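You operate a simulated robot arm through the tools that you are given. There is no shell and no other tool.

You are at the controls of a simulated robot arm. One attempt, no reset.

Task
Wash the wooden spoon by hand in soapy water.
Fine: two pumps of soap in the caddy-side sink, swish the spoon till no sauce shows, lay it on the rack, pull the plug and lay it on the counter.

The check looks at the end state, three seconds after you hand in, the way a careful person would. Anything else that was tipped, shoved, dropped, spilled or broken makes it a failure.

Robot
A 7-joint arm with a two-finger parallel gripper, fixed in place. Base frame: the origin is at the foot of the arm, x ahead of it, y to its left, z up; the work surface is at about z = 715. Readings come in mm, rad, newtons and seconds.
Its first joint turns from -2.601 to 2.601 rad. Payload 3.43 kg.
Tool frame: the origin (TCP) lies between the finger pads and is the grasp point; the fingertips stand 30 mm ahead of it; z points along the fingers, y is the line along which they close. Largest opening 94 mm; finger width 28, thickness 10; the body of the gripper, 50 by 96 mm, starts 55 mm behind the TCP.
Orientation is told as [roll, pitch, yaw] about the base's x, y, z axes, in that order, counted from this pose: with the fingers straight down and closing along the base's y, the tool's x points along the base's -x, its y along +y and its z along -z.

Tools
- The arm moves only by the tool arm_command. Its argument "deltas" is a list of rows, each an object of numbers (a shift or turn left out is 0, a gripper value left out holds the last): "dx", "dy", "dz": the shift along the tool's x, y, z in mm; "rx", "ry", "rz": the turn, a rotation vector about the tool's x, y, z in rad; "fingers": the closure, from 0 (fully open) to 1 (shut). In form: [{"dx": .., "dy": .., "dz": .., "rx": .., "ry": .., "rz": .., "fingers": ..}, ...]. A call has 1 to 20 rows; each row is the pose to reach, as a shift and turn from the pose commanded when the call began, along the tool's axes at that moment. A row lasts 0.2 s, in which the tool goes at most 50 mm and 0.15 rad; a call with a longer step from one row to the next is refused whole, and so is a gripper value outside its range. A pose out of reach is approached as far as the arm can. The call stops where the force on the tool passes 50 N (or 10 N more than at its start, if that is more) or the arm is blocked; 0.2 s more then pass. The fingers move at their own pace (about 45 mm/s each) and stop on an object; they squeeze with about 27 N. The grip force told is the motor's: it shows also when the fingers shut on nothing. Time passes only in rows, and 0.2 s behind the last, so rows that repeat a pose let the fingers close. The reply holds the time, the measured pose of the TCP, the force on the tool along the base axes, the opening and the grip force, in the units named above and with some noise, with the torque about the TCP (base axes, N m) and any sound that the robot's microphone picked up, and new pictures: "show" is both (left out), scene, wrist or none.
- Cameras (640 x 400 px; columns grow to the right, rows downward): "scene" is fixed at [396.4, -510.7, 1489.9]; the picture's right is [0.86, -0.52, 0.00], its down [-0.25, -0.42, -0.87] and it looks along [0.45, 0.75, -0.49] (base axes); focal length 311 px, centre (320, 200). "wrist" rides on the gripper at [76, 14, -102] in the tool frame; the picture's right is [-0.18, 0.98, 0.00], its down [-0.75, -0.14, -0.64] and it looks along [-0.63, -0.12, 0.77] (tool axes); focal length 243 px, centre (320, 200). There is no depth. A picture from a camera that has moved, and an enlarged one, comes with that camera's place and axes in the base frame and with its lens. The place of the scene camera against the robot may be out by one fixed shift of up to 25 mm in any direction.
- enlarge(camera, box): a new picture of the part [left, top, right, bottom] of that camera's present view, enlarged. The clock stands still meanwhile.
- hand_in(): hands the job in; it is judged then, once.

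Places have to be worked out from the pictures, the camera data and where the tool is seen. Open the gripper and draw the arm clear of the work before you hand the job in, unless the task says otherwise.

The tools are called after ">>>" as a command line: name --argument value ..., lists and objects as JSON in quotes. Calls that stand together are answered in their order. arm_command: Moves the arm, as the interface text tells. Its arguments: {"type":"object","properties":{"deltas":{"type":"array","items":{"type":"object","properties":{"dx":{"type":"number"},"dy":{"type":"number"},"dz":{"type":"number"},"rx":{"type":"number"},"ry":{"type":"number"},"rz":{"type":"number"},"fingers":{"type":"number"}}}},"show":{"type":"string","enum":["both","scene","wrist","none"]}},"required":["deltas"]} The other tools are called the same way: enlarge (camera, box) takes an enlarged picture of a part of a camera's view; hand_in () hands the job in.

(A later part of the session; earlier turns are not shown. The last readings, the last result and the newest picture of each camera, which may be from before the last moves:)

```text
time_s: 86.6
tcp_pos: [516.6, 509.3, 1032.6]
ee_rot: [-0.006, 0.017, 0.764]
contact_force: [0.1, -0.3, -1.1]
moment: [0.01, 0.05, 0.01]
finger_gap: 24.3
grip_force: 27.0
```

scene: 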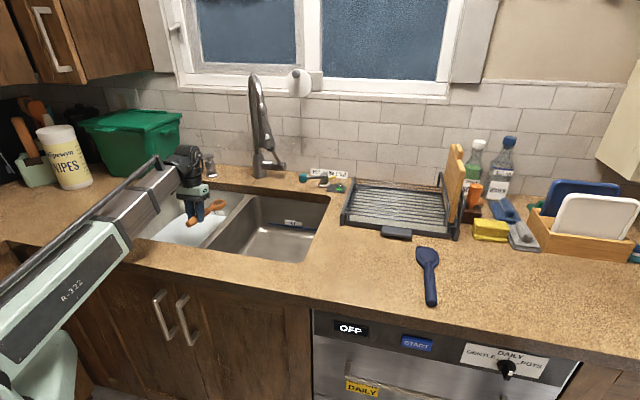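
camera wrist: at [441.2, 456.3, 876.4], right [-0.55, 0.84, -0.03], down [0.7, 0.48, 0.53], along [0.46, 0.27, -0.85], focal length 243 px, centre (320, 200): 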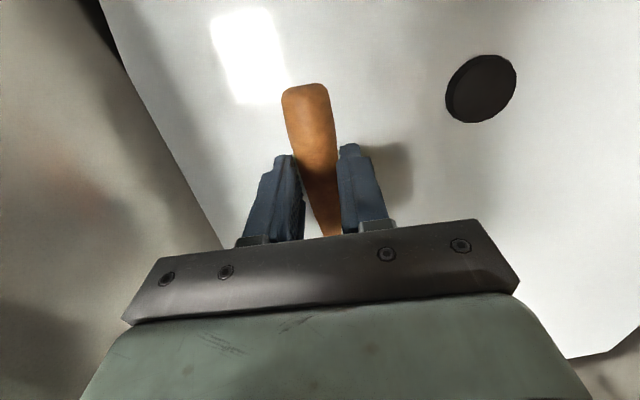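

Level at z≈1033. I'll carry it to the right, along the same corridor under the faucet spray head.

>>> arm_command --deltas '[{"dx": 2, "dy": -35}, {"dx": 4, "dy": -72}, {"dx": 6, "dy": -110}, {"dx": 8, "dy": -148}, {"dx": 10, "dy": -186}, {"dx": 11, "dy": -224}, {"dx": 12, "dy": -262}, {"dx": 13, "dy": -300}, {"dx": 14, "dy": -338}, {"dx": 15, "dy": -376}, {"dx": 16, "dy": -414}, {"dx": 16, "dy": -440}, {"dx": 16, "dy": -455}, {"dx": 16, "dy": -455}]'

>>> enlarge --camera "scene" --box '[310, 150, 490, 260]'

```text
time_s: 89.6
tcp_pos: [820.2, 172.1, 1038.5]
ee_rot: [-0.006, 0.021, 0.764]
contact_force: [0.2, 0.1, -0.6]
moment: [-0.06, 0.01, 0.0]
finger_gap: 24.9
grip_force: 27.2
camera wrist: at [756.2, 130.8, 1140.9], right [-0.55, 0.84, -0.01], down [0.65, 0.43, 0.63], along [0.53, 0.34, -0.78], focal length 243 px, centre (320, 200)
```

scene: 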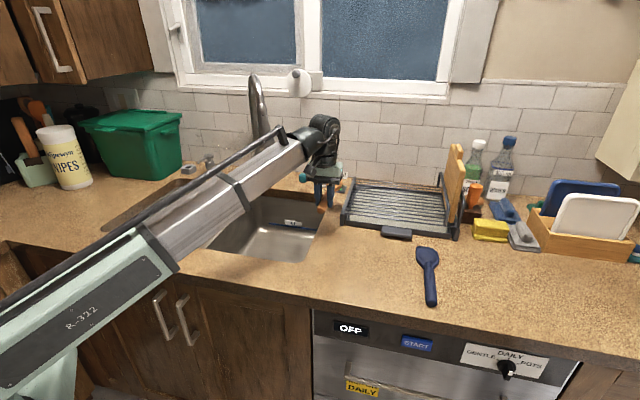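
wrist: 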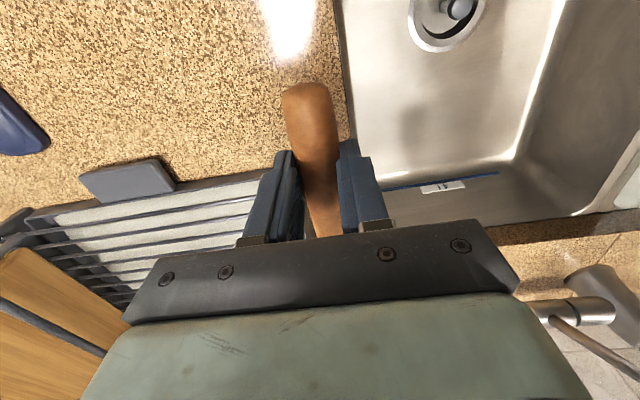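

```text
3.56 times, centred on (400, 205) of scene
camera zoom: at [396.4, -510.7, 1489.9], right [0.86, -0.52, 0.0], down [-0.25, -0.42, -0.87], along [0.45, 0.75, -0.49], focal length 1107 px, centre (36, 182)
```

zoom: 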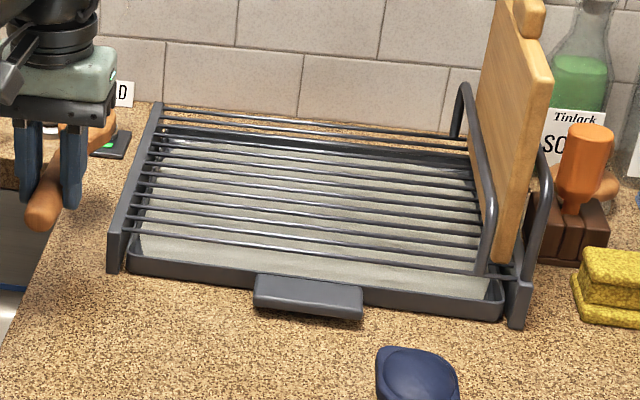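

The rack starts just to the right: front edge near n≈744 (distance toward the wall), left panel near r≈530, bars around z≈955. I'll move right and then outward so the spoon hangs over the left part of the bars, still high.

>>> arm_command --deltas '[{"dy": -30}, {"dy": -62}, {"dy": -95}, {"dy": -125}, {"dy": -140}, {"dx": -22, "dy": -140}, {"dx": -46, "dy": -140}, {"dx": -70, "dy": -140}, {"dx": -90, "dy": -140}, {"dx": -100, "dy": -140}, {"dx": -100, "dy": -140}]'

>>> enlarge --camera "scene" --box '[310, 130, 490, 260]'

```text
time_s: 92.0
tcp_pos: [988.2, 139.0, 1037.9]
ee_rot: [-0.007, 0.021, 0.764]
contact_force: [-0.2, -0.2, -0.8]
moment: [-0.06, 0.05, 0.01]
finger_gap: 24.7
grip_force: 27.2
camera wrist: at [924.4, 99.4, 1140.1], right [-0.55, 0.84, -0.01], down [0.65, 0.43, 0.63], along [0.53, 0.34, -0.78], focal length 243 px, centre (320, 200)
```

scene: 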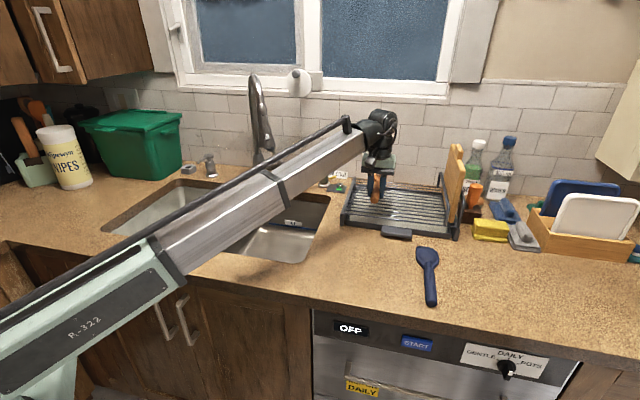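
wrist: 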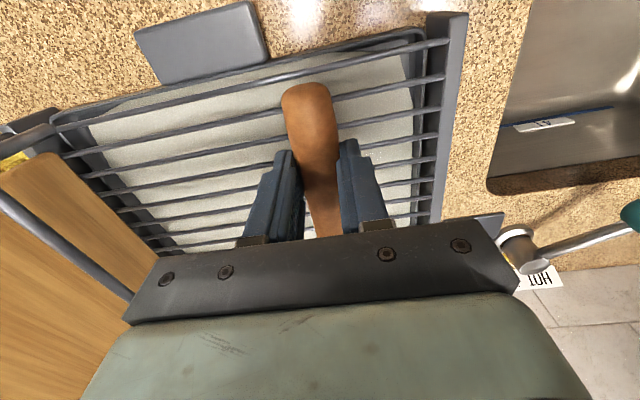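

```text
3.08 times, centred on (400, 195) of scene
camera zoom: at [396.4, -510.7, 1489.9], right [0.86, -0.52, 0.0], down [-0.25, -0.42, -0.87], along [0.45, 0.75, -0.49], focal length 958 px, centre (74, 215)
```

zoom: 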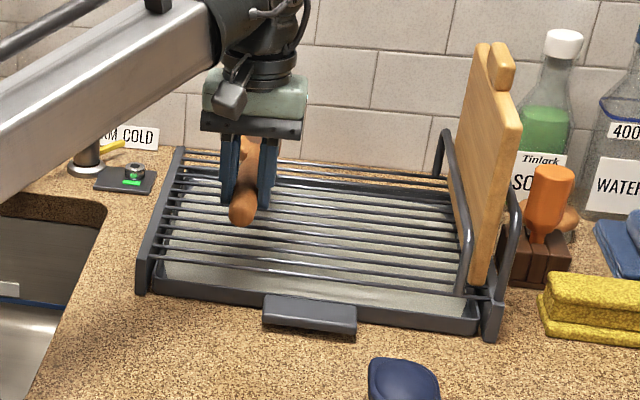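

The spoon is above the bars with the handle end inside the rack's front edge, crossing the bars. I'll lower it gently.

>>> arm_command --deltas '[{"dz": 10}, {"dz": 20}, {"dz": 30}, {"dz": 36}, {"dz": 40}, {"dz": 43}, {"dz": 43}]'

>>> enlarge --camera "scene" --box '[330, 150, 470, 260]'

```text
time_s: 93.6
tcp_pos: [988.7, 139.2, 995.4]
ee_rot: [-0.008, 0.02, 0.763]
contact_force: [-0.8, -0.5, -0.4]
moment: [-0.01, 0.07, -0.01]
finger_gap: 24.7
grip_force: 26.9
camera wrist: at [925.1, 98.4, 1097.7], right [-0.55, 0.84, -0.01], down [0.65, 0.43, 0.63], along [0.53, 0.34, -0.78], focal length 243 px, centre (320, 200)
```

scene: 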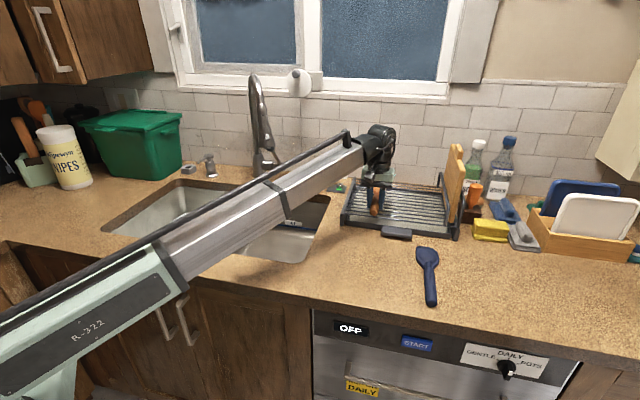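
wrist: 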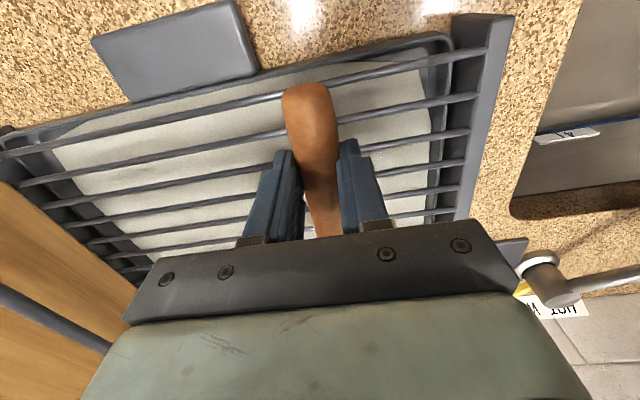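

```text
3.64 times, centred on (400, 205) of scene
camera zoom: at [396.4, -510.7, 1489.9], right [0.86, -0.52, 0.0], down [-0.25, -0.42, -0.87], along [0.45, 0.75, -0.49], focal length 1132 px, centre (29, 182)
```

zoom: 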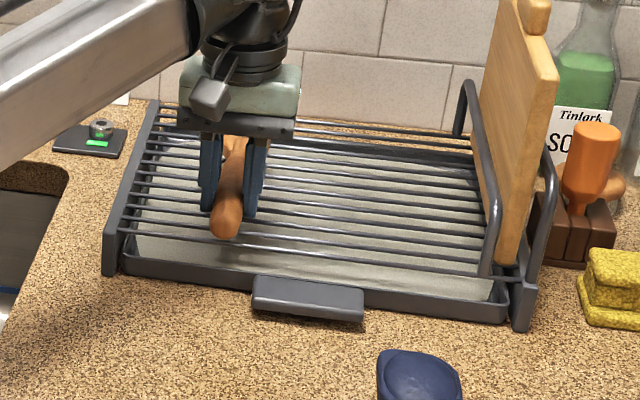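

No contact yet. I'll continue down in small increments.

>>> arm_command --deltas '[{"dz": 2}, {"dz": 4}, {"dz": 6}, {"dz": 8}, {"dz": 8}]' --show "none"

```text
time_s: 94.7
tcp_pos: [988.1, 138.3, 990.5]
ee_rot: [-0.007, 0.015, 0.767]
contact_force: [-3.8, -0.4, 13.6]
moment: [-0.08, 0.3, 0.08]
finger_gap: 24.5
grip_force: 27.2
stopped in row 5: the force on the tool passed its limit at 52 N (the readings are from after the stop); the commanded pose is now the measured one
```

It contacted firmly at z≈990.5. I'll ease up 2 mm to relieve the load and look.

>>> arm_command --deltas '[{"dz": -1}, {"dz": -2}, {"dz": -2}]'

>>> enlarge --camera "scene" --box '[330, 150, 470, 260]'

```text
time_s: 95.5
tcp_pos: [989.7, 139.1, 989.5]
ee_rot: [-0.01, 0.013, 0.767]
contact_force: [-4.0, -0.1, 6.5]
moment: [0.04, 0.17, 0.07]
finger_gap: 24.7
grip_force: 26.6
camera wrist: at [925.1, 98.3, 1092.9], right [-0.55, 0.84, -0.01], down [0.64, 0.43, 0.63], along [0.53, 0.34, -0.77], focal length 243 px, centre (320, 200)
```

scene: 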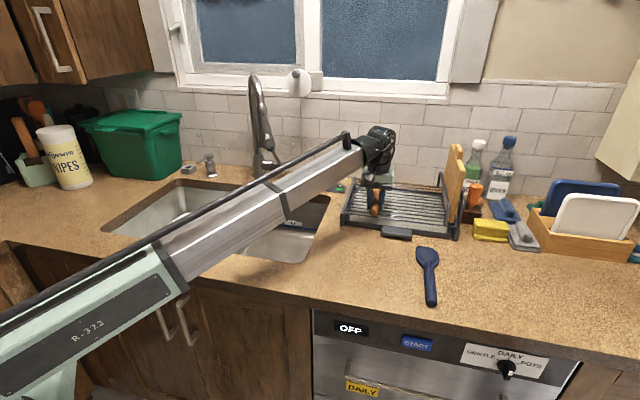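
wrist: 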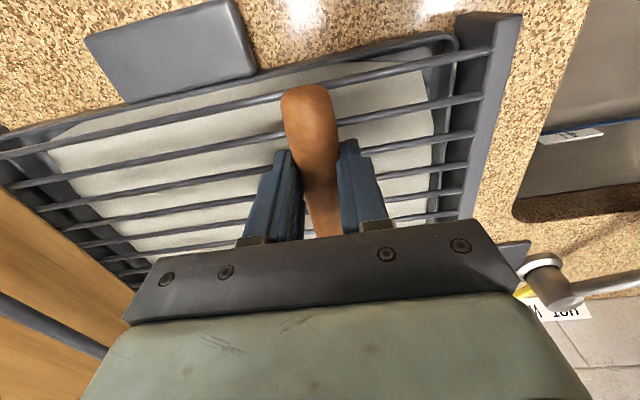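

```text
3.64 times, centred on (400, 205) of scene
camera zoom: at [396.4, -510.7, 1489.9], right [0.86, -0.52, 0.0], down [-0.25, -0.42, -0.87], along [0.45, 0.75, -0.49], focal length 1132 px, centre (29, 182)
```

zoom: 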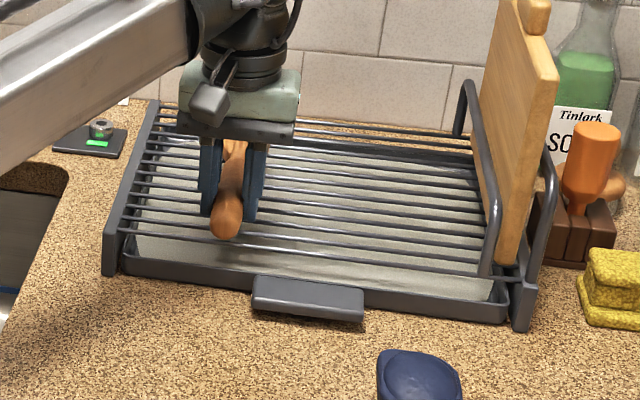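

The rack hasn't moved and the spoon rests on the bars with about 6 N. I'll open the fingers partway and then lift straight up.

>>> arm_command --deltas '[{"fingers": 0.7}, {"fingers": 0.45}, {"fingers": 0.45}, {"fingers": 0.45}, {"fingers": 0.45}]' --show "wrist"

>>> arm_command --deltas '[{"dz": -10}, {"dz": -25}, {"dz": -45}, {"dz": -70}, {"dz": -100}, {"dz": -130}, {"dz": -130}]'

>>> enlarge --camera "wrist" --box '[220, 40, 440, 240]'

>>> enlarge --camera "scene" --box '[340, 170, 440, 240]'

```text
time_s: 96.7
tcp_pos: [990.5, 138.9, 991.6]
ee_rot: [-0.01, 0.012, 0.766]
contact_force: [5.5, -2.8, 6.0]
moment: [0.1, -0.07, -0.14]
finger_gap: 48.3
grip_force: 0.0
camera wrist: at [925.5, 98.3, 1093.0], right [-0.55, 0.84, -0.01], down [0.64, 0.43, 0.63], along [0.53, 0.34, -0.77], focal length 243 px, centre (320, 200)
```

wrist: 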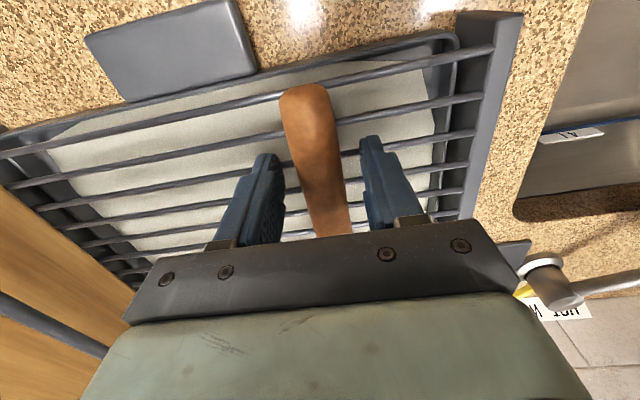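

```text
time_s: 98.3
tcp_pos: [992.3, 140.6, 1120.2]
ee_rot: [-0.01, 0.015, 0.767]
contact_force: [0.0, 0.8, -0.8]
moment: [-0.02, 0.0, -0.01]
finger_gap: 52.0
grip_force: 0.1
camera wrist: at [927.7, 98.7, 1223.4], right [-0.55, 0.84, -0.01], down [0.64, 0.43, 0.63], along [0.53, 0.34, -0.77], focal length 243 px, centre (320, 200)
```

scene: 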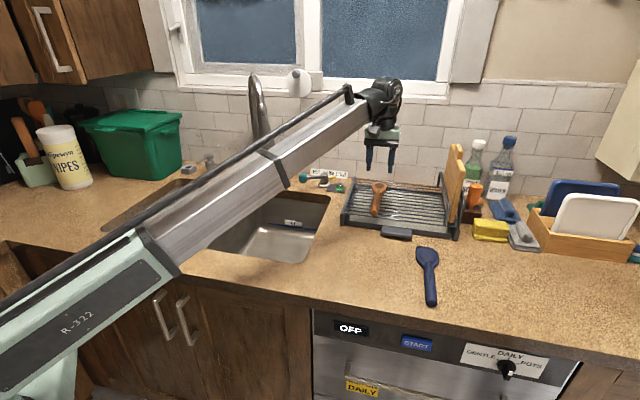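
wrist: 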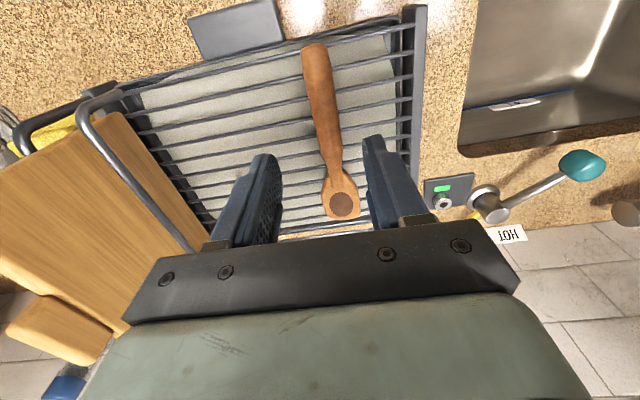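

```text
2.00 times, centred on (330, 140) of wrist
camera zoom: at [927.7, 98.7, 1223.4], right [-0.55, 0.84, -0.01], down [0.64, 0.43, 0.63], along [0.53, 0.34, -0.77], focal length 485 px, centre (300, 320)
```

zoom: 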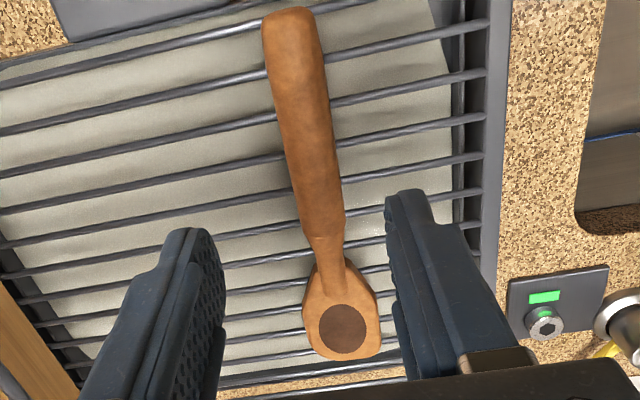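

```text
5.71 times, centred on (390, 205) of scene
camera zoom: at [396.4, -510.7, 1489.9], right [0.86, -0.52, 0.0], down [-0.25, -0.42, -0.87], along [0.45, 0.75, -0.49], focal length 1779 px, centre (-80, 171)
```

zoom: 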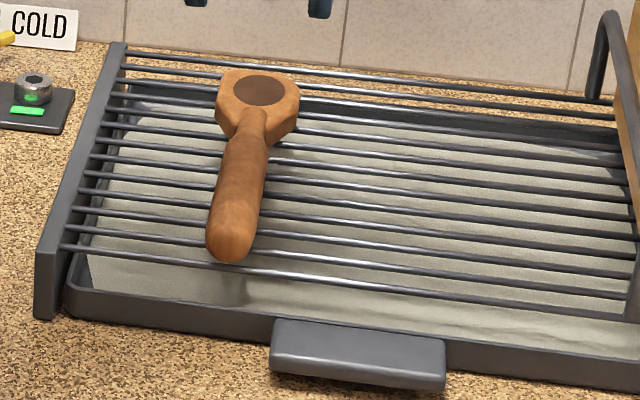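

The spoon is resting well across the bars. I'll take a tight close-up of its bowl with the wrist camera to judge whether sauce remains.

>>> enlarge --camera "wrist" --box '[320, 170, 364, 222]'

>>> enlarge --camera "scene" --box '[368, 174, 392, 198]'

```text
7.69 times, centred on (342, 196) of wrist
camera zoom: at [927.7, 98.7, 1223.4], right [-0.55, 0.84, -0.01], down [0.64, 0.43, 0.63], along [0.53, 0.34, -0.77], focal length 1866 px, centre (151, 231)
```

zoom: 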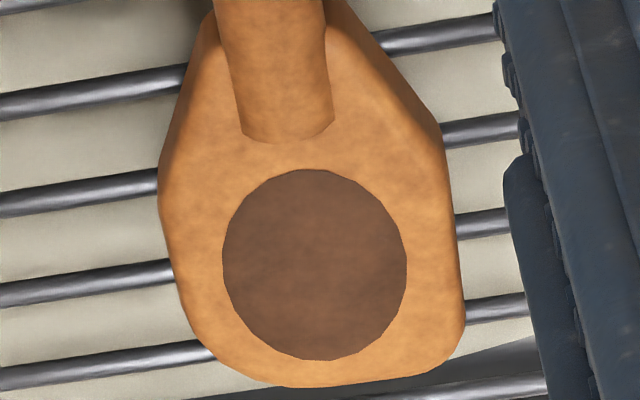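

```text
16.00 times, centred on (380, 186) of scene
camera zoom: at [396.4, -510.7, 1489.9], right [0.86, -0.52, 0.0], down [-0.25, -0.42, -0.87], along [0.45, 0.75, -0.49], focal length 4982 px, centre (-640, 424)
```

zoom: 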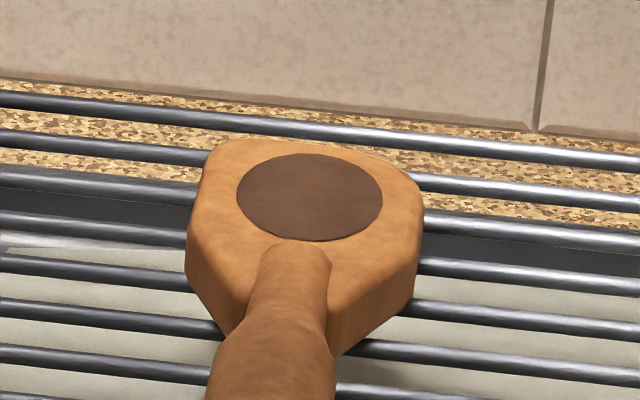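

The flat disc hasn't changed over my last sessions. I also noticed the spoon had rotated slightly head-up in the grip, so the bowl face was probably right at the water surface and is still saucy. I'll pick it up again and wash it flatter and deeper, starting by lowering over the handle.

>>> arm_command --deltas '[{"dz": 25}, {"dz": 55}, {"dz": 85}, {"dz": 105}, {"dz": 118}, {"dz": 125}, {"dz": 127}, {"dz": 127}]'

```text
time_s: 100.1
tcp_pos: [991.1, 138.5, 994.7]
ee_rot: [-0.01, 0.015, 0.765]
contact_force: [-0.5, 0.1, 0.7]
moment: [-0.01, 0.01, -0.02]
finger_gap: 51.7
grip_force: 0.1
camera wrist: at [926.5, 97.4, 1097.2], right [-0.55, 0.84, -0.01], down [0.64, 0.43, 0.63], along [0.53, 0.34, -0.77], focal length 243 px, centre (320, 200)
```

scene: 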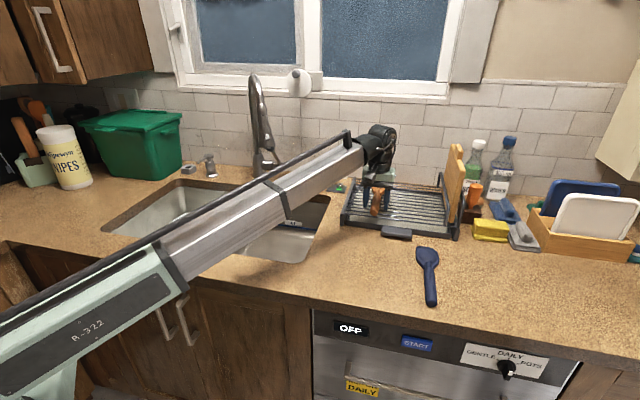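
wrist: 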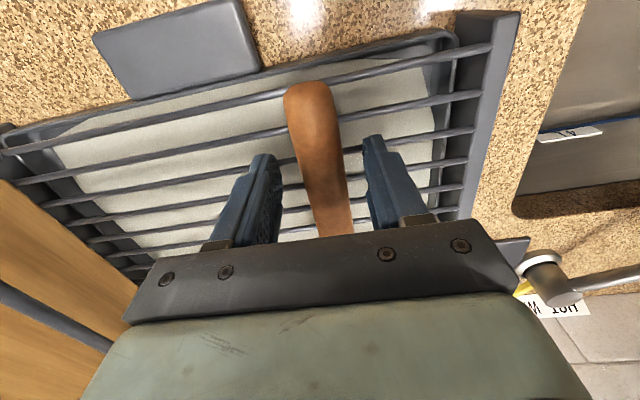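

>>> arm_command --deltas '[{"fingers": 1}, {"fingers": 1}, {"fingers": 1}, {"fingers": 1}, {"fingers": 1}, {"dz": -4, "fingers": 1}, {"dz": -12, "fingers": 1}, {"dz": -24, "fingers": 1}, {"dz": -38, "fingers": 1}, {"dz": -45, "fingers": 1}, {"dz": -45, "fingers": 1}]'

```text
time_s: 102.5
tcp_pos: [991.1, 140.0, 1039.7]
ee_rot: [-0.009, 0.015, 0.766]
contact_force: [-0.1, 0.2, -0.8]
moment: [0.0, 0.03, 0.0]
finger_gap: 24.9
grip_force: 27.1
camera wrist: at [927.3, 98.6, 1142.2], right [-0.55, 0.84, -0.01], down [0.64, 0.43, 0.63], along [0.53, 0.34, -0.77], focal length 243 px, centre (320, 200)
```

scene: 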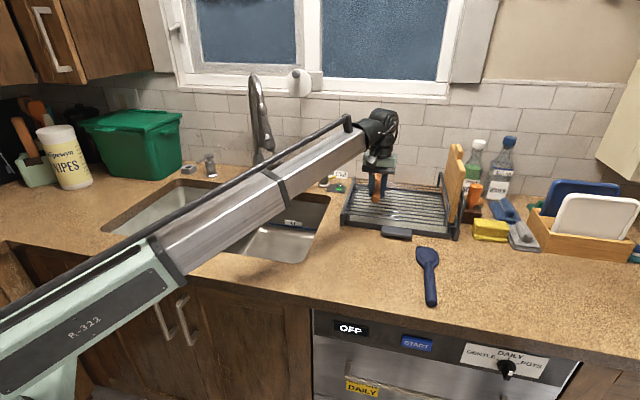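
wrist: 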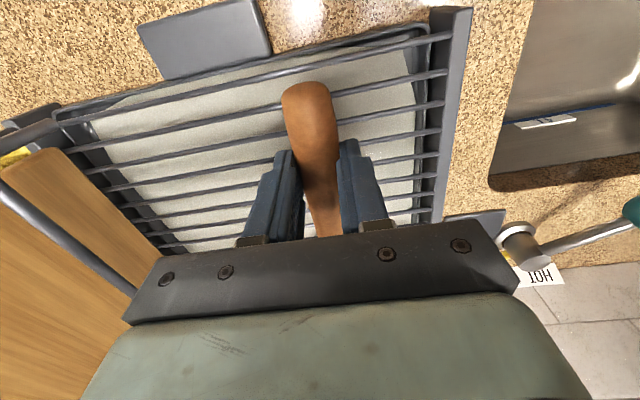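

Regrasped and lifted. I'll carry it back along the same corridor to the left basin.

>>> arm_command --deltas '[{"dx": 25}, {"dx": 55}, {"dx": 85}, {"dx": 103}, {"dx": 103, "dy": 35}, {"dx": 103, "dy": 72}, {"dx": 102, "dy": 110}, {"dx": 101, "dy": 148}, {"dx": 100, "dy": 186}, {"dx": 99, "dy": 224}, {"dx": 98, "dy": 262}, {"dx": 97, "dy": 300}, {"dx": 96, "dy": 338}, {"dx": 95, "dy": 376}, {"dx": 94, "dy": 414}, {"dx": 93, "dy": 452}, {"dx": 92, "dy": 490}, {"dx": 91, "dy": 528}, {"dx": 90, "dy": 566}, {"dx": 90, "dy": 595}]'

```text
time_s: 106.7
tcp_pos: [513.3, 507.1, 1035.1]
ee_rot: [-0.009, 0.014, 0.764]
contact_force: [-0.3, 0.4, -1.4]
moment: [-0.05, 0.02, 0.0]
finger_gap: 24.9
grip_force: 26.6
camera wrist: at [448.4, 467.1, 1138.1], right [-0.55, 0.84, -0.01], down [0.64, 0.43, 0.63], along [0.53, 0.34, -0.77], focal length 243 px, centre (320, 200)
```

scene: 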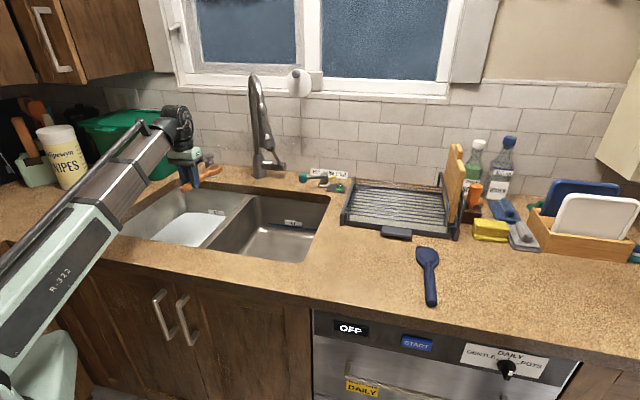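
wrist: 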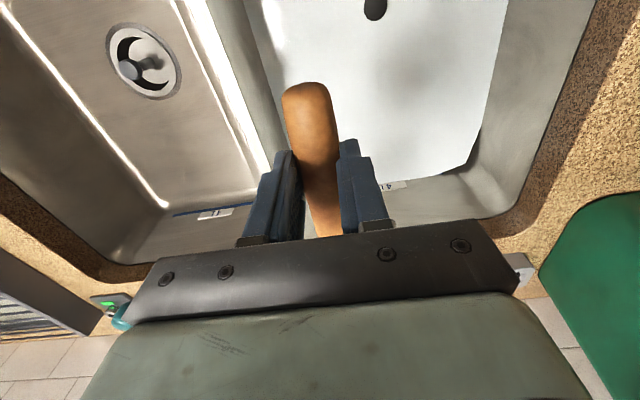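

Above the left basin again. I'll descend to z≈930 and rotate so the spoon points toward the rear-left; that lets me hold it flat farther out, where the forearm clears the counter.

>>> arm_command --deltas '[{"dz": 22}, {"dz": 44}, {"dz": 66}, {"dz": 88}, {"dz": 105}, {"dz": 105, "rz": -0.1}, {"dz": 105, "rz": -0.22}, {"dz": 105, "rz": -0.34}, {"dz": 105, "rz": -0.46}, {"dz": 105, "rz": -0.58}, {"dz": 105, "rz": -0.7}, {"dz": 105, "rz": -0.82}, {"dz": 105, "rz": -0.94}, {"dz": 105, "rz": -1.04}, {"dz": 105, "rz": -1.04}]'

>>> enlarge --camera "scene" --box '[90, 120, 290, 260]'

```text
time_s: 109.9
tcp_pos: [512.8, 504.8, 930.1]
ee_rot: [0.007, 0.015, 1.808]
contact_force: [0.1, 0.0, -1.5]
moment: [-0.05, 0.0, -0.01]
finger_gap: 24.8
grip_force: 27.1
camera wrist: at [517.3, 429.1, 1032.8], right [-1.0, -0.05, 0.0], down [-0.04, 0.78, 0.63], along [-0.04, 0.63, -0.78], focal length 243 px, centre (320, 200)
```

scene: 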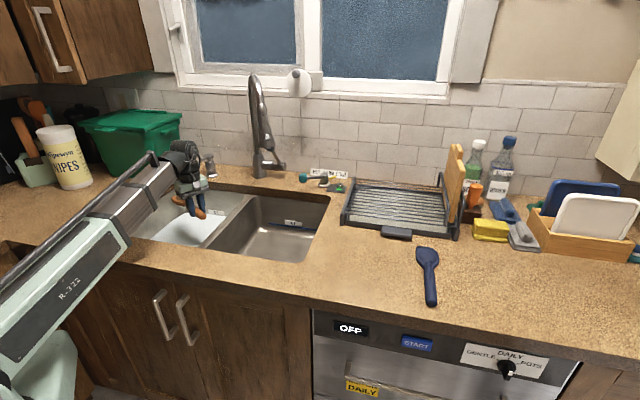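
wrist: 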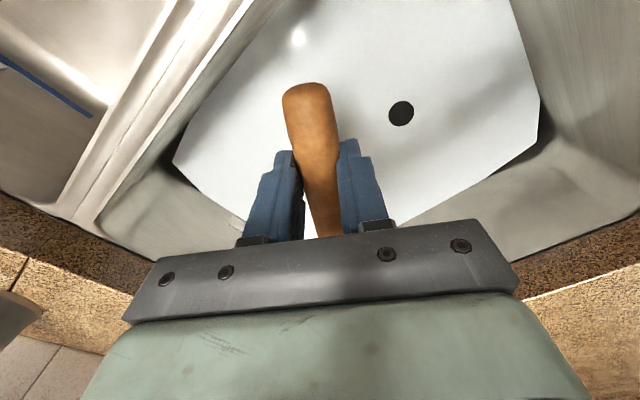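

```text
2.86 times, centred on (190, 190) of scene
camera zoom: at [396.4, -510.7, 1489.9], right [0.86, -0.52, 0.0], down [-0.25, -0.42, -0.87], along [0.45, 0.75, -0.49], focal length 890 px, centre (691, 229)
```

zoom: 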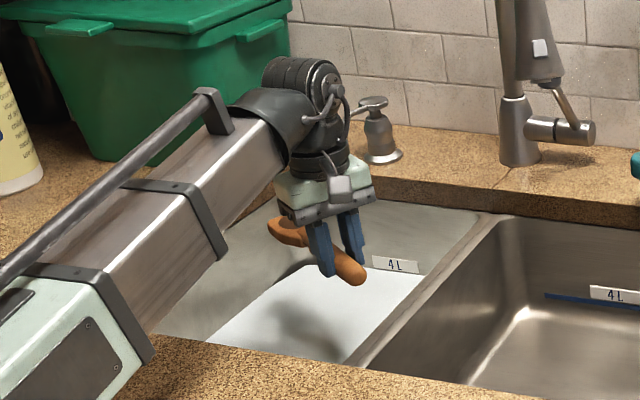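

The rotation is fine, with no contact. Now I'll move out to about n=790 and lower into the basin in steps.

>>> arm_command --deltas '[{"dx": -15, "dy": -15, "dz": 10}, {"dx": -30, "dy": -30, "dz": 20}, {"dx": -45, "dy": -45, "dz": 30}, {"dx": -51.7, "dy": -50.8, "dz": 45}, {"dx": -51.7, "dy": -50.8, "dz": 70}, {"dx": -51.7, "dy": -50.8, "dz": 95}, {"dx": -51.7, "dy": -50.8, "dz": 120}, {"dx": -51.7, "dy": -50.8, "dz": 140}, {"dx": -51.7, "dy": -50.8, "dz": 155}, {"dx": -51.7, "dy": -50.8, "dz": 155}]'

>>> enlarge --camera "scene" --box '[80, 140, 280, 290]'

```text
time_s: 112.1
tcp_pos: [550.0, 565.4, 776.7]
ee_rot: [0.007, 0.013, 1.808]
contact_force: [0.5, 0.0, -0.8]
moment: [-0.04, -0.02, -0.01]
finger_gap: 24.8
grip_force: 27.0
camera wrist: at [554.3, 489.5, 878.9], right [-1.0, -0.05, 0.0], down [-0.04, 0.78, 0.63], along [-0.03, 0.63, -0.78], focal length 243 px, centre (320, 200)
```

scene: 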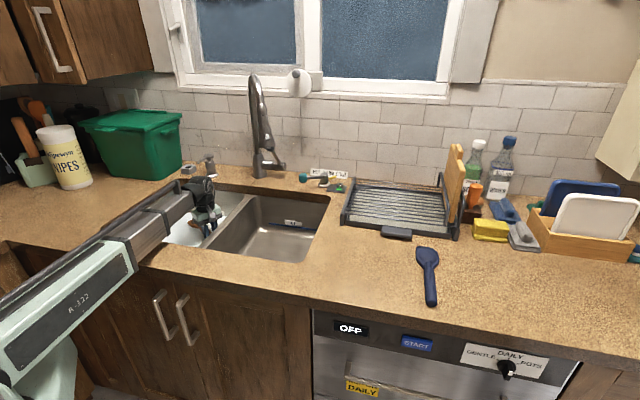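
wrist: 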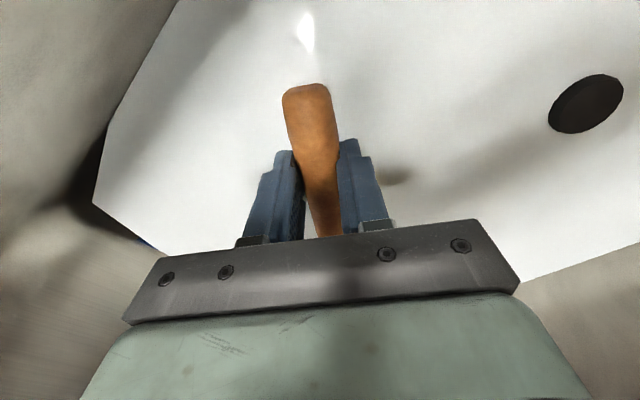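

```text
2.67 times, centred on (180, 215) of scene
camera zoom: at [396.4, -510.7, 1489.9], right [0.86, -0.52, 0.0], down [-0.25, -0.42, -0.87], along [0.45, 0.75, -0.49], focal length 830 px, centre (693, 160)
```

zoom: 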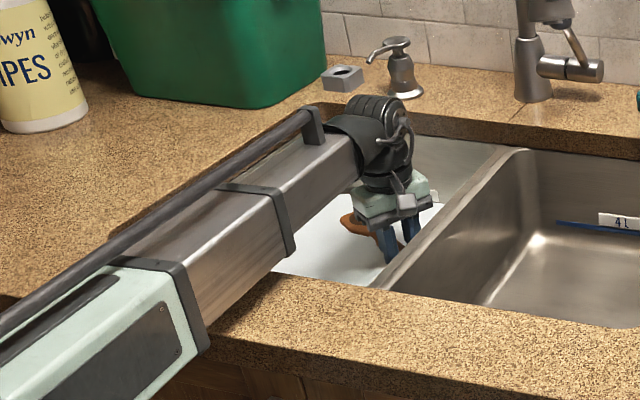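

Forearm clearance looks adequate (about 15–20 mm). I'll continue lowering slowly toward the floor, expecting light contact near TCP z≈748.

>>> arm_command --deltas '[{"dz": 5}, {"dz": 10}, {"dz": 15}, {"dz": 19}, {"dz": 22}, {"dz": 22}]' --show "none"

```text
time_s: 113.5
tcp_pos: [550.0, 564.1, 753.8]
ee_rot: [0.009, 0.015, 1.807]
contact_force: [-0.2, -0.3, -0.8]
moment: [-0.05, 0.0, 0.01]
finger_gap: 24.6
grip_force: 26.8
```

>>> arm_command --deltas '[{"dz": 1.5}, {"dz": 3}, {"dz": 4}, {"dz": 4}]' --show "wrist"

>>> enlarge --camera "scene" --box '[80, 140, 280, 290]'

```text
time_s: 114.5
tcp_pos: [549.0, 564.7, 748.9]
ee_rot: [0.005, 0.015, 1.807]
contact_force: [1.0, 1.0, 25.8]
moment: [0.16, -0.01, 0.05]
finger_gap: 24.6
grip_force: 26.7
camera wrist: at [553.4, 488.7, 852.2], right [-1.0, -0.05, 0.0], down [-0.04, 0.78, 0.63], along [-0.03, 0.63, -0.78], focal length 243 px, centre (320, 200)
```

wrist: 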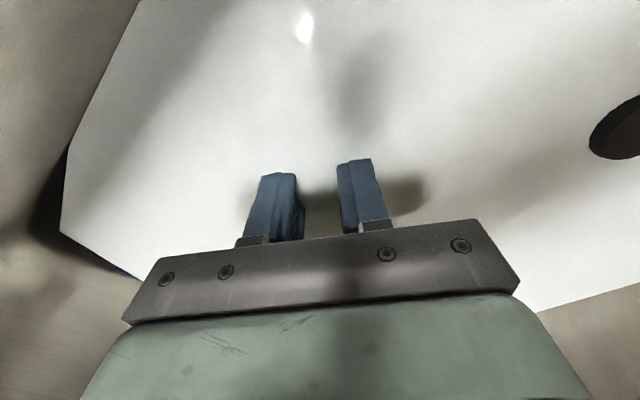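

```text
2.67 times, centred on (180, 215) of scene
camera zoom: at [396.4, -510.7, 1489.9], right [0.86, -0.52, 0.0], down [-0.25, -0.42, -0.87], along [0.45, 0.75, -0.49], focal length 830 px, centre (693, 160)
```

zoom: 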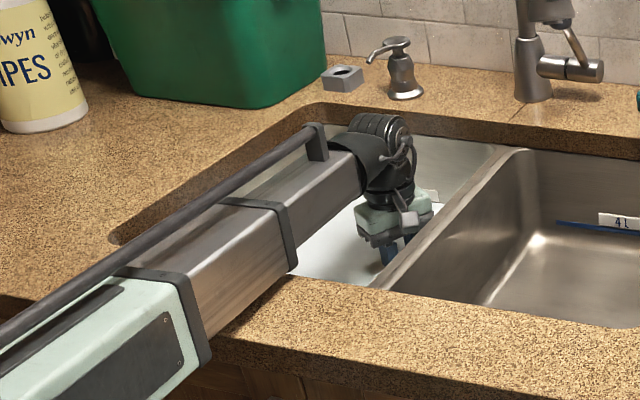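

Now the whole spoon, handle included, has vanished under the cloudy surface, resting on the floor. I'll ease up about 2 mm with a slight head-down tilt and swish here.

>>> arm_command --deltas '[{"dz": -2, "ry": 0.02}, {"dz": -2, "ry": 0.02, "dy": 12}, {"dz": -2, "ry": 0.02, "dy": 25}, {"dz": -2, "ry": 0.02, "dy": 12}, {"dz": -2, "ry": 0.02, "dy": 0}, {"dz": -2, "ry": 0.02, "dy": -14}, {"dz": -2, "ry": 0.02, "dy": 0}, {"dz": -2, "ry": 0.02, "dy": 12}, {"dz": -2, "ry": 0.02, "dy": 25}, {"dz": -2, "ry": 0.02, "dy": 12}, {"dz": -2, "ry": 0.02, "dy": 0}, {"dz": -2, "ry": 0.02, "dy": -14}, {"dz": -2, "ry": 0.02, "dy": 0}, {"dz": -2, "ry": 0.02, "dy": 12}, {"dz": -2, "ry": 0.02, "dy": 25}, {"dz": -2, "ry": 0.02, "dy": 12}, {"dz": -2, "ry": 0.02, "dy": 0}, {"dz": -2, "ry": 0.02, "dy": -14}, {"dz": -2, "ry": 0.02, "dy": 0}, {"dz": -2, "ry": 0.02, "dy": 0}]' --show "wrist"

```text
time_s: 118.7
tcp_pos: [549.8, 563.4, 749.2]
ee_rot: [0.007, 0.035, 1.807]
contact_force: [0.3, 0.2, -0.1]
moment: [-0.05, 0.01, -0.01]
finger_gap: 24.8
grip_force: 26.9
camera wrist: at [553.0, 489.5, 854.1], right [-1.0, -0.05, 0.0], down [-0.04, 0.79, 0.61], along [-0.03, 0.61, -0.79], focal length 243 px, centre (320, 200)
```

wrist: 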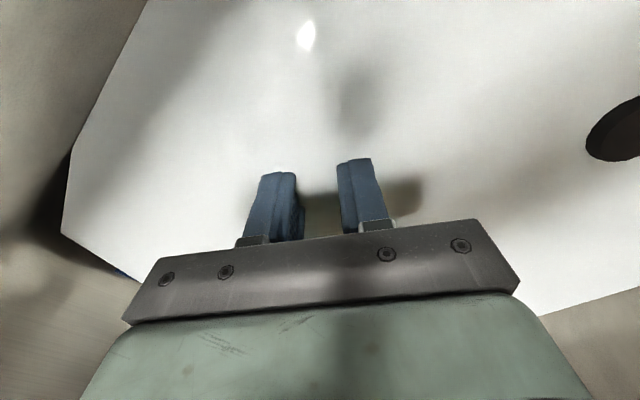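

No contact, fully submerged. More swishing.

>>> arm_command --deltas '[{"dy": 14}, {"dy": 28}, {"dy": 14}, {"dy": 0}, {"dy": -14}, {"dy": 0}, {"dy": 14}, {"dy": 28}, {"dy": 14}, {"dy": 0}, {"dy": -14}, {"dy": 0}, {"dx": -12}, {"dx": -24}, {"dx": -12}, {"dx": 0}, {"dx": 12}, {"dx": 0}, {"dx": -12}, {"dx": -24}]' --show "none"

>>> arm_command --deltas '[{"dx": 12, "dy": 14}, {"dx": 24, "dy": 28}, {"dx": 24, "dy": 14}, {"dx": 24, "dy": 0}, {"dx": 24, "dy": -14}, {"dx": 24, "dy": 0}, {"dx": 24, "dy": 14}, {"dx": 24, "dy": 28}, {"dx": 24, "dy": 14}, {"dx": 24, "dy": 0}, {"dx": 24, "dy": -14}, {"dx": 24, "dy": 0}, {"dx": 24, "dy": 14}, {"dx": 24, "dy": 28}, {"dx": 24, "dy": 14}, {"dx": 24, "dy": 0}, {"dx": 24, "dy": 0}]' --show "none"

>>> arm_command --deltas '[{"dz": -10}, {"dz": -30}, {"dz": -60}, {"dz": -90}, {"dz": -120}, {"dz": -150}, {"dz": -175}, {"dz": -175}]' --show "scene"

>>> enlarge --camera "scene" --box '[160, 160, 230, 220]'

```text
time_s: 122.9
tcp_pos: [544.7, 586.9, 748.7]
ee_rot: [0.008, 0.035, 1.807]
contact_force: [1.3, -3.0, 8.8]
moment: [0.55, 0.14, 0.02]
finger_gap: 24.7
grip_force: 27.0
```

```text
time_s: 126.5
tcp_pos: [548.1, 564.3, 749.8]
ee_rot: [0.007, 0.034, 1.805]
contact_force: [-0.2, 0.4, -0.9]
moment: [-0.02, -0.04, -0.01]
finger_gap: 24.9
grip_force: 27.0
```

```text
time_s: 128.3
tcp_pos: [547.7, 569.7, 925.0]
ee_rot: [0.007, 0.035, 1.806]
contact_force: [-0.1, 0.5, -0.9]
moment: [-0.05, -0.03, -0.02]
finger_gap: 25.1
grip_force: 26.8
```

scene: 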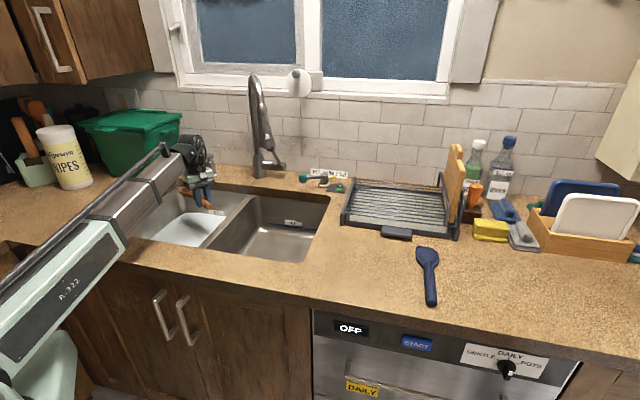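

```text
6.67 times, centred on (195, 190) of scene
camera zoom: at [396.4, -510.7, 1489.9], right [0.86, -0.52, 0.0], down [-0.25, -0.42, -0.87], along [0.45, 0.75, -0.49], focal length 2076 px, centre (1153, 267)
```

zoom: 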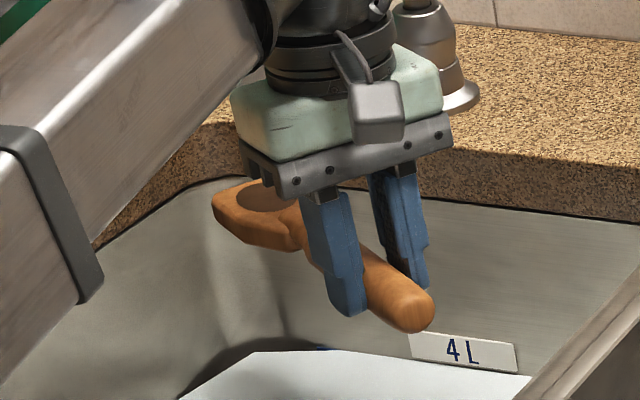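

The visible part of the disc now looks lighter. I'll move back inward and turn the spoon so the scene camera sees the bowl as before.

>>> arm_command --deltas '[{"dx": 15, "dy": 14}, {"dx": 30, "dy": 28}, {"dx": 45, "dy": 42}, {"dx": 60, "dy": 50}, {"dx": 60, "dy": 50, "rz": 0.12}, {"dx": 60, "dy": 50, "rz": 0.24}, {"dx": 60, "dy": 50, "rz": 0.36}, {"dx": 60, "dy": 50, "rz": 0.48}, {"dx": 60, "dy": 50, "rz": 0.6}, {"dx": 60, "dy": 50, "rz": 0.72}, {"dx": 60, "dy": 50, "rz": 0.84}, {"dx": 60, "dy": 50, "rz": 0.96}, {"dx": 60, "dy": 50, "rz": 1.04}, {"dx": 60, "dy": 50, "rz": 1.04}]' --show "scene"

>>> enlarge --camera "scene" --box '[190, 180, 250, 220]'

```text
time_s: 131.3
tcp_pos: [513.9, 499.2, 927.6]
ee_rot: [-0.026, 0.025, 0.766]
contact_force: [0.2, 0.0, -0.3]
moment: [-0.03, 0.05, -0.04]
finger_gap: 24.8
grip_force: 26.9
```

scene: 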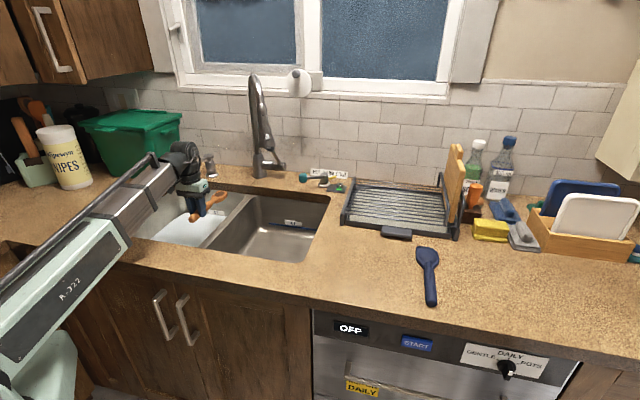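

```text
10.00 times, centred on (220, 200) of scene
camera zoom: at [396.4, -510.7, 1489.9], right [0.86, -0.52, 0.0], down [-0.25, -0.42, -0.87], along [0.45, 0.75, -0.49], focal length 3113 px, centre (1320, 200)
```

zoom: 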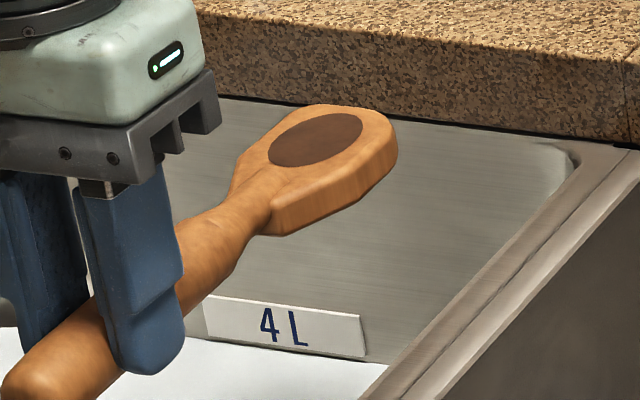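

To compare like with like, I'll move to the same reference pose as the earlier 16× picture.

>>> arm_command --deltas '[{"dx": 3, "dz": 5, "ry": 0.04, "rx": 0.01}, {"dx": 6, "dz": 10, "ry": 0.08, "rx": 0.018}, {"dx": 9, "dy": 5, "dz": 15.8, "ry": 0.118, "rx": 0.018}, {"dx": 9, "dy": 5, "dz": 15.8, "ry": 0.118, "rx": 0.018}]' --show "none"

>>> enlarge --camera "scene" --box '[208, 194, 232, 210]'

```text
time_s: 132.3
tcp_pos: [504.5, 496.9, 910.9]
ee_rot: [-0.045, 0.143, 0.762]
contact_force: [0.0, -0.5, -0.9]
moment: [-0.03, 0.07, -0.02]
finger_gap: 24.8
grip_force: 26.6
```

```text
16.00 times, centred on (220, 202) of scene
camera zoom: at [396.4, -510.7, 1489.9], right [0.86, -0.52, 0.0], down [-0.25, -0.42, -0.87], along [0.45, 0.75, -0.49], focal length 4982 px, centre (1920, 168)
```

zoom: 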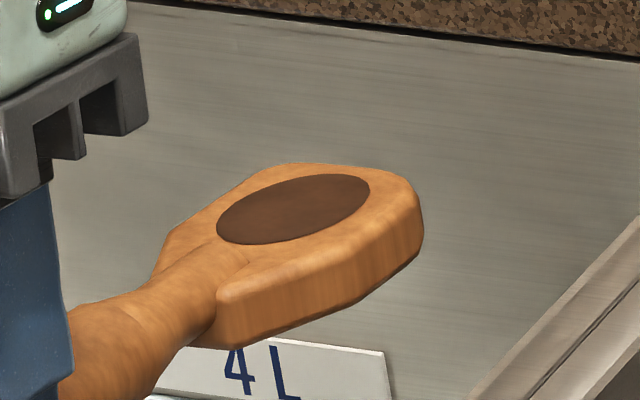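

The disc looks identical even after that fully submerged, gentle session. I was only moving about 0.07 m/s, so a brisker swish is worth doing. I'll level the tool, rotate and return to the flat, deep position.

>>> arm_command --deltas '[{"ry": -0.06, "rx": -0.02}, {"ry": -0.125, "rx": -0.04}, {"ry": -0.125, "rx": -0.04, "dx": -6}]' --show "none"

>>> arm_command --deltas '[{"rz": -0.12}, {"rz": -0.24}, {"rz": -0.36}, {"rz": -0.48}, {"rz": -0.6}, {"rz": -0.72}, {"rz": -0.84}, {"rz": -0.96}, {"rz": -1.045}, {"rz": -1.045}]' --show "none"

```text
time_s: 133.1
tcp_pos: [508.6, 501.6, 909.7]
ee_rot: [-0.005, 0.016, 0.766]
contact_force: [0.0, -0.1, -0.4]
moment: [-0.04, 0.03, 0.01]
finger_gap: 24.7
grip_force: 27.0
```

```text
time_s: 135.3
tcp_pos: [509.6, 501.5, 911.1]
ee_rot: [0.012, 0.012, 1.813]
contact_force: [-0.2, 0.2, -1.5]
moment: [-0.04, 0.01, -0.02]
finger_gap: 24.7
grip_force: 27.5
```

>>> arm_command --deltas '[{"dx": -17, "dy": -10, "dz": 15}, {"dx": -34, "dy": -20, "dz": 30}, {"dx": -51, "dy": -30, "dz": 48}, {"dx": -66.7, "dy": -41.5, "dz": 70}, {"dx": -66.7, "dy": -41.5, "dz": 95}, {"dx": -66.7, "dy": -41.5, "dz": 120}, {"dx": -66.7, "dy": -41.5, "dz": 142}, {"dx": -66.7, "dy": -41.5, "dz": 154}, {"dx": -66.7, "dy": -41.5, "dz": 159}, {"dx": -66.7, "dy": -41.5, "dz": 159, "ry": 0.02}]' --show "wrist"

```text
time_s: 137.5
tcp_pos: [530.4, 573.5, 750.4]
ee_rot: [0.012, 0.035, 1.81]
contact_force: [0.0, 0.9, 0.4]
moment: [-0.06, -0.03, -0.01]
finger_gap: 24.7
grip_force: 27.5
camera wrist: at [535.6, 499.7, 854.4], right [-1.0, -0.05, 0.01], down [-0.04, 0.79, 0.62], along [-0.04, 0.61, -0.79], focal length 243 px, centre (320, 200)
```

wrist: 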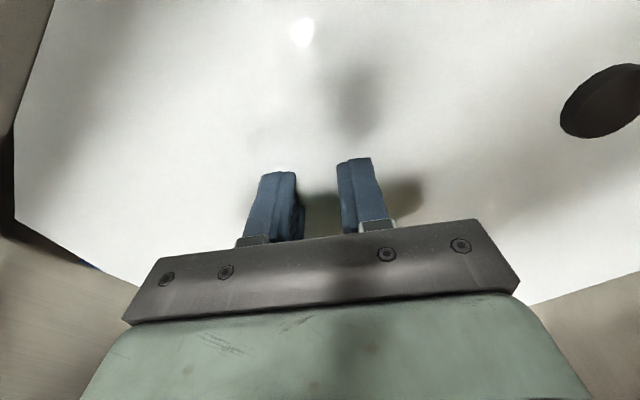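

The spoon is fully under again with no floor load. Now brisk swishing strokes.

>>> arm_command --deltas '[{"dy": 20, "rz": -0.06}, {"dy": -20, "rz": 0.06}, {"dy": 20, "rz": -0.06}, {"dy": -20, "rz": 0.06}, {"dy": 20, "rz": -0.06}, {"dy": -20, "rz": 0.06}, {"dy": 20, "rz": -0.06}, {"dy": -20, "rz": 0.06}, {"dy": 20, "rz": -0.06}, {"dy": -20, "rz": 0.06}, {"dy": 20, "rz": -0.06}, {"dy": -20, "rz": 0.06}, {"dy": 20, "rz": -0.06}, {"dy": -20, "rz": 0.06}, {"dy": 20, "rz": -0.06}, {"dy": -20, "rz": 0.06}, {"dy": 20, "rz": -0.06}, {"dy": -20, "rz": 0.06}, {"dy": 10, "rz": 0}, {"dy": 0, "rz": 0}]' --show "none"

>>> arm_command --deltas '[{"dy": 20, "rz": -0.06}, {"dy": -20, "rz": 0.06}, {"dy": 20, "rz": -0.06}, {"dy": -20, "rz": 0.06}, {"dy": 20, "rz": -0.06}, {"dy": -20, "rz": 0.06}, {"dy": 20, "rz": -0.06}, {"dy": -20, "rz": 0.06}, {"dy": 20, "rz": -0.06}, {"dy": -20, "rz": 0.06}, {"dy": 20, "rz": -0.06}, {"dy": -20, "rz": 0.06}, {"dy": 20, "rz": -0.06}, {"dy": -20, "rz": 0.06}, {"dy": 20, "rz": -0.06}, {"dy": -20, "rz": 0.06}, {"dy": 20, "rz": -0.06}, {"dy": -20, "rz": 0.06}, {"dy": 10, "rz": 0}, {"dy": 0, "rz": 0}]' --show "wrist"

```text
time_s: 141.7
tcp_pos: [535.3, 573.5, 748.0]
ee_rot: [0.011, 0.034, 1.811]
contact_force: [-0.4, 0.5, -0.8]
moment: [-0.06, -0.05, 0.04]
finger_gap: 24.9
grip_force: 26.6
```

```text
time_s: 145.9
tcp_pos: [531.6, 573.4, 749.0]
ee_rot: [0.012, 0.032, 1.81]
contact_force: [-0.3, 0.3, 0.3]
moment: [-0.05, 0.0, 0.02]
finger_gap: 24.9
grip_force: 27.1
camera wrist: at [536.2, 500.2, 852.4], right [-1.0, -0.05, 0.01], down [-0.04, 0.79, 0.62], along [-0.04, 0.61, -0.79], focal length 243 px, centre (320, 200)
```

wrist: 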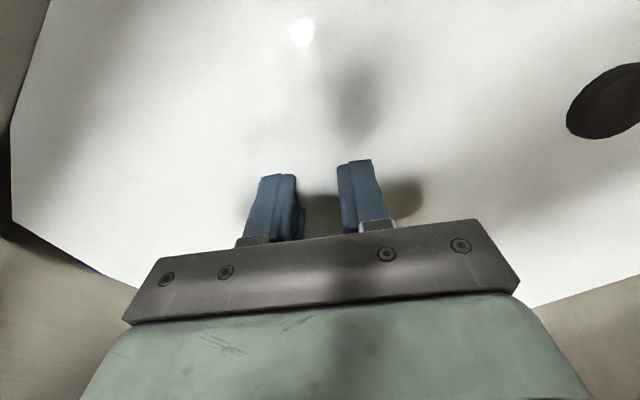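

Lifting to inspect again.

>>> arm_command --deltas '[{"dz": -10}, {"dz": -35}, {"dz": -65}, {"dz": -95}, {"dz": -125}, {"dz": -155}, {"dz": -175}, {"dz": -175, "dx": 20, "dy": 12}, {"dz": -175, "dx": 45, "dy": 27}, {"dz": -175, "dx": 66, "dy": 40}, {"dz": -175, "dx": 66, "dy": 40}]' --show "none"

>>> arm_command --deltas '[{"rz": 0.12}, {"rz": 0.24}, {"rz": 0.36}, {"rz": 0.48}, {"rz": 0.6}, {"rz": 0.72}, {"rz": 0.84}, {"rz": 0.96}, {"rz": 1.045}, {"rz": 1.045}]' --show "scene"

>>> enlarge --camera "scene" --box '[206, 186, 230, 202]'

```text
time_s: 148.3
tcp_pos: [509.5, 506.4, 928.7]
ee_rot: [0.012, 0.034, 1.81]
contact_force: [0.4, 0.7, -0.8]
moment: [-0.06, -0.03, -0.02]
finger_gap: 24.5
grip_force: 27.3
```

```text
time_s: 150.5
tcp_pos: [508.3, 506.5, 927.1]
ee_rot: [-0.023, 0.027, 0.764]
contact_force: [-0.5, 0.4, -0.8]
moment: [-0.06, 0.04, -0.01]
finger_gap: 24.6
grip_force: 27.3
```

scene: 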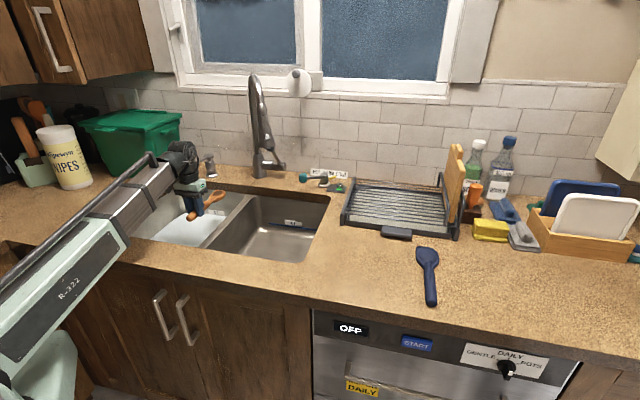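

```text
16.00 times, centred on (218, 194) of scene
camera zoom: at [396.4, -510.7, 1489.9], right [0.86, -0.52, 0.0], down [-0.25, -0.42, -0.87], along [0.45, 0.75, -0.49], focal length 4982 px, centre (1952, 296)
```

zoom: 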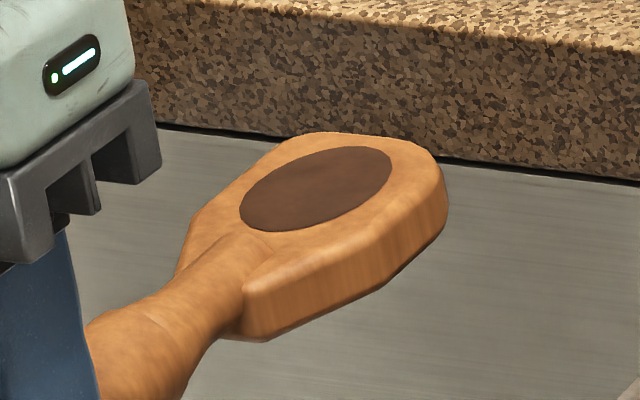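

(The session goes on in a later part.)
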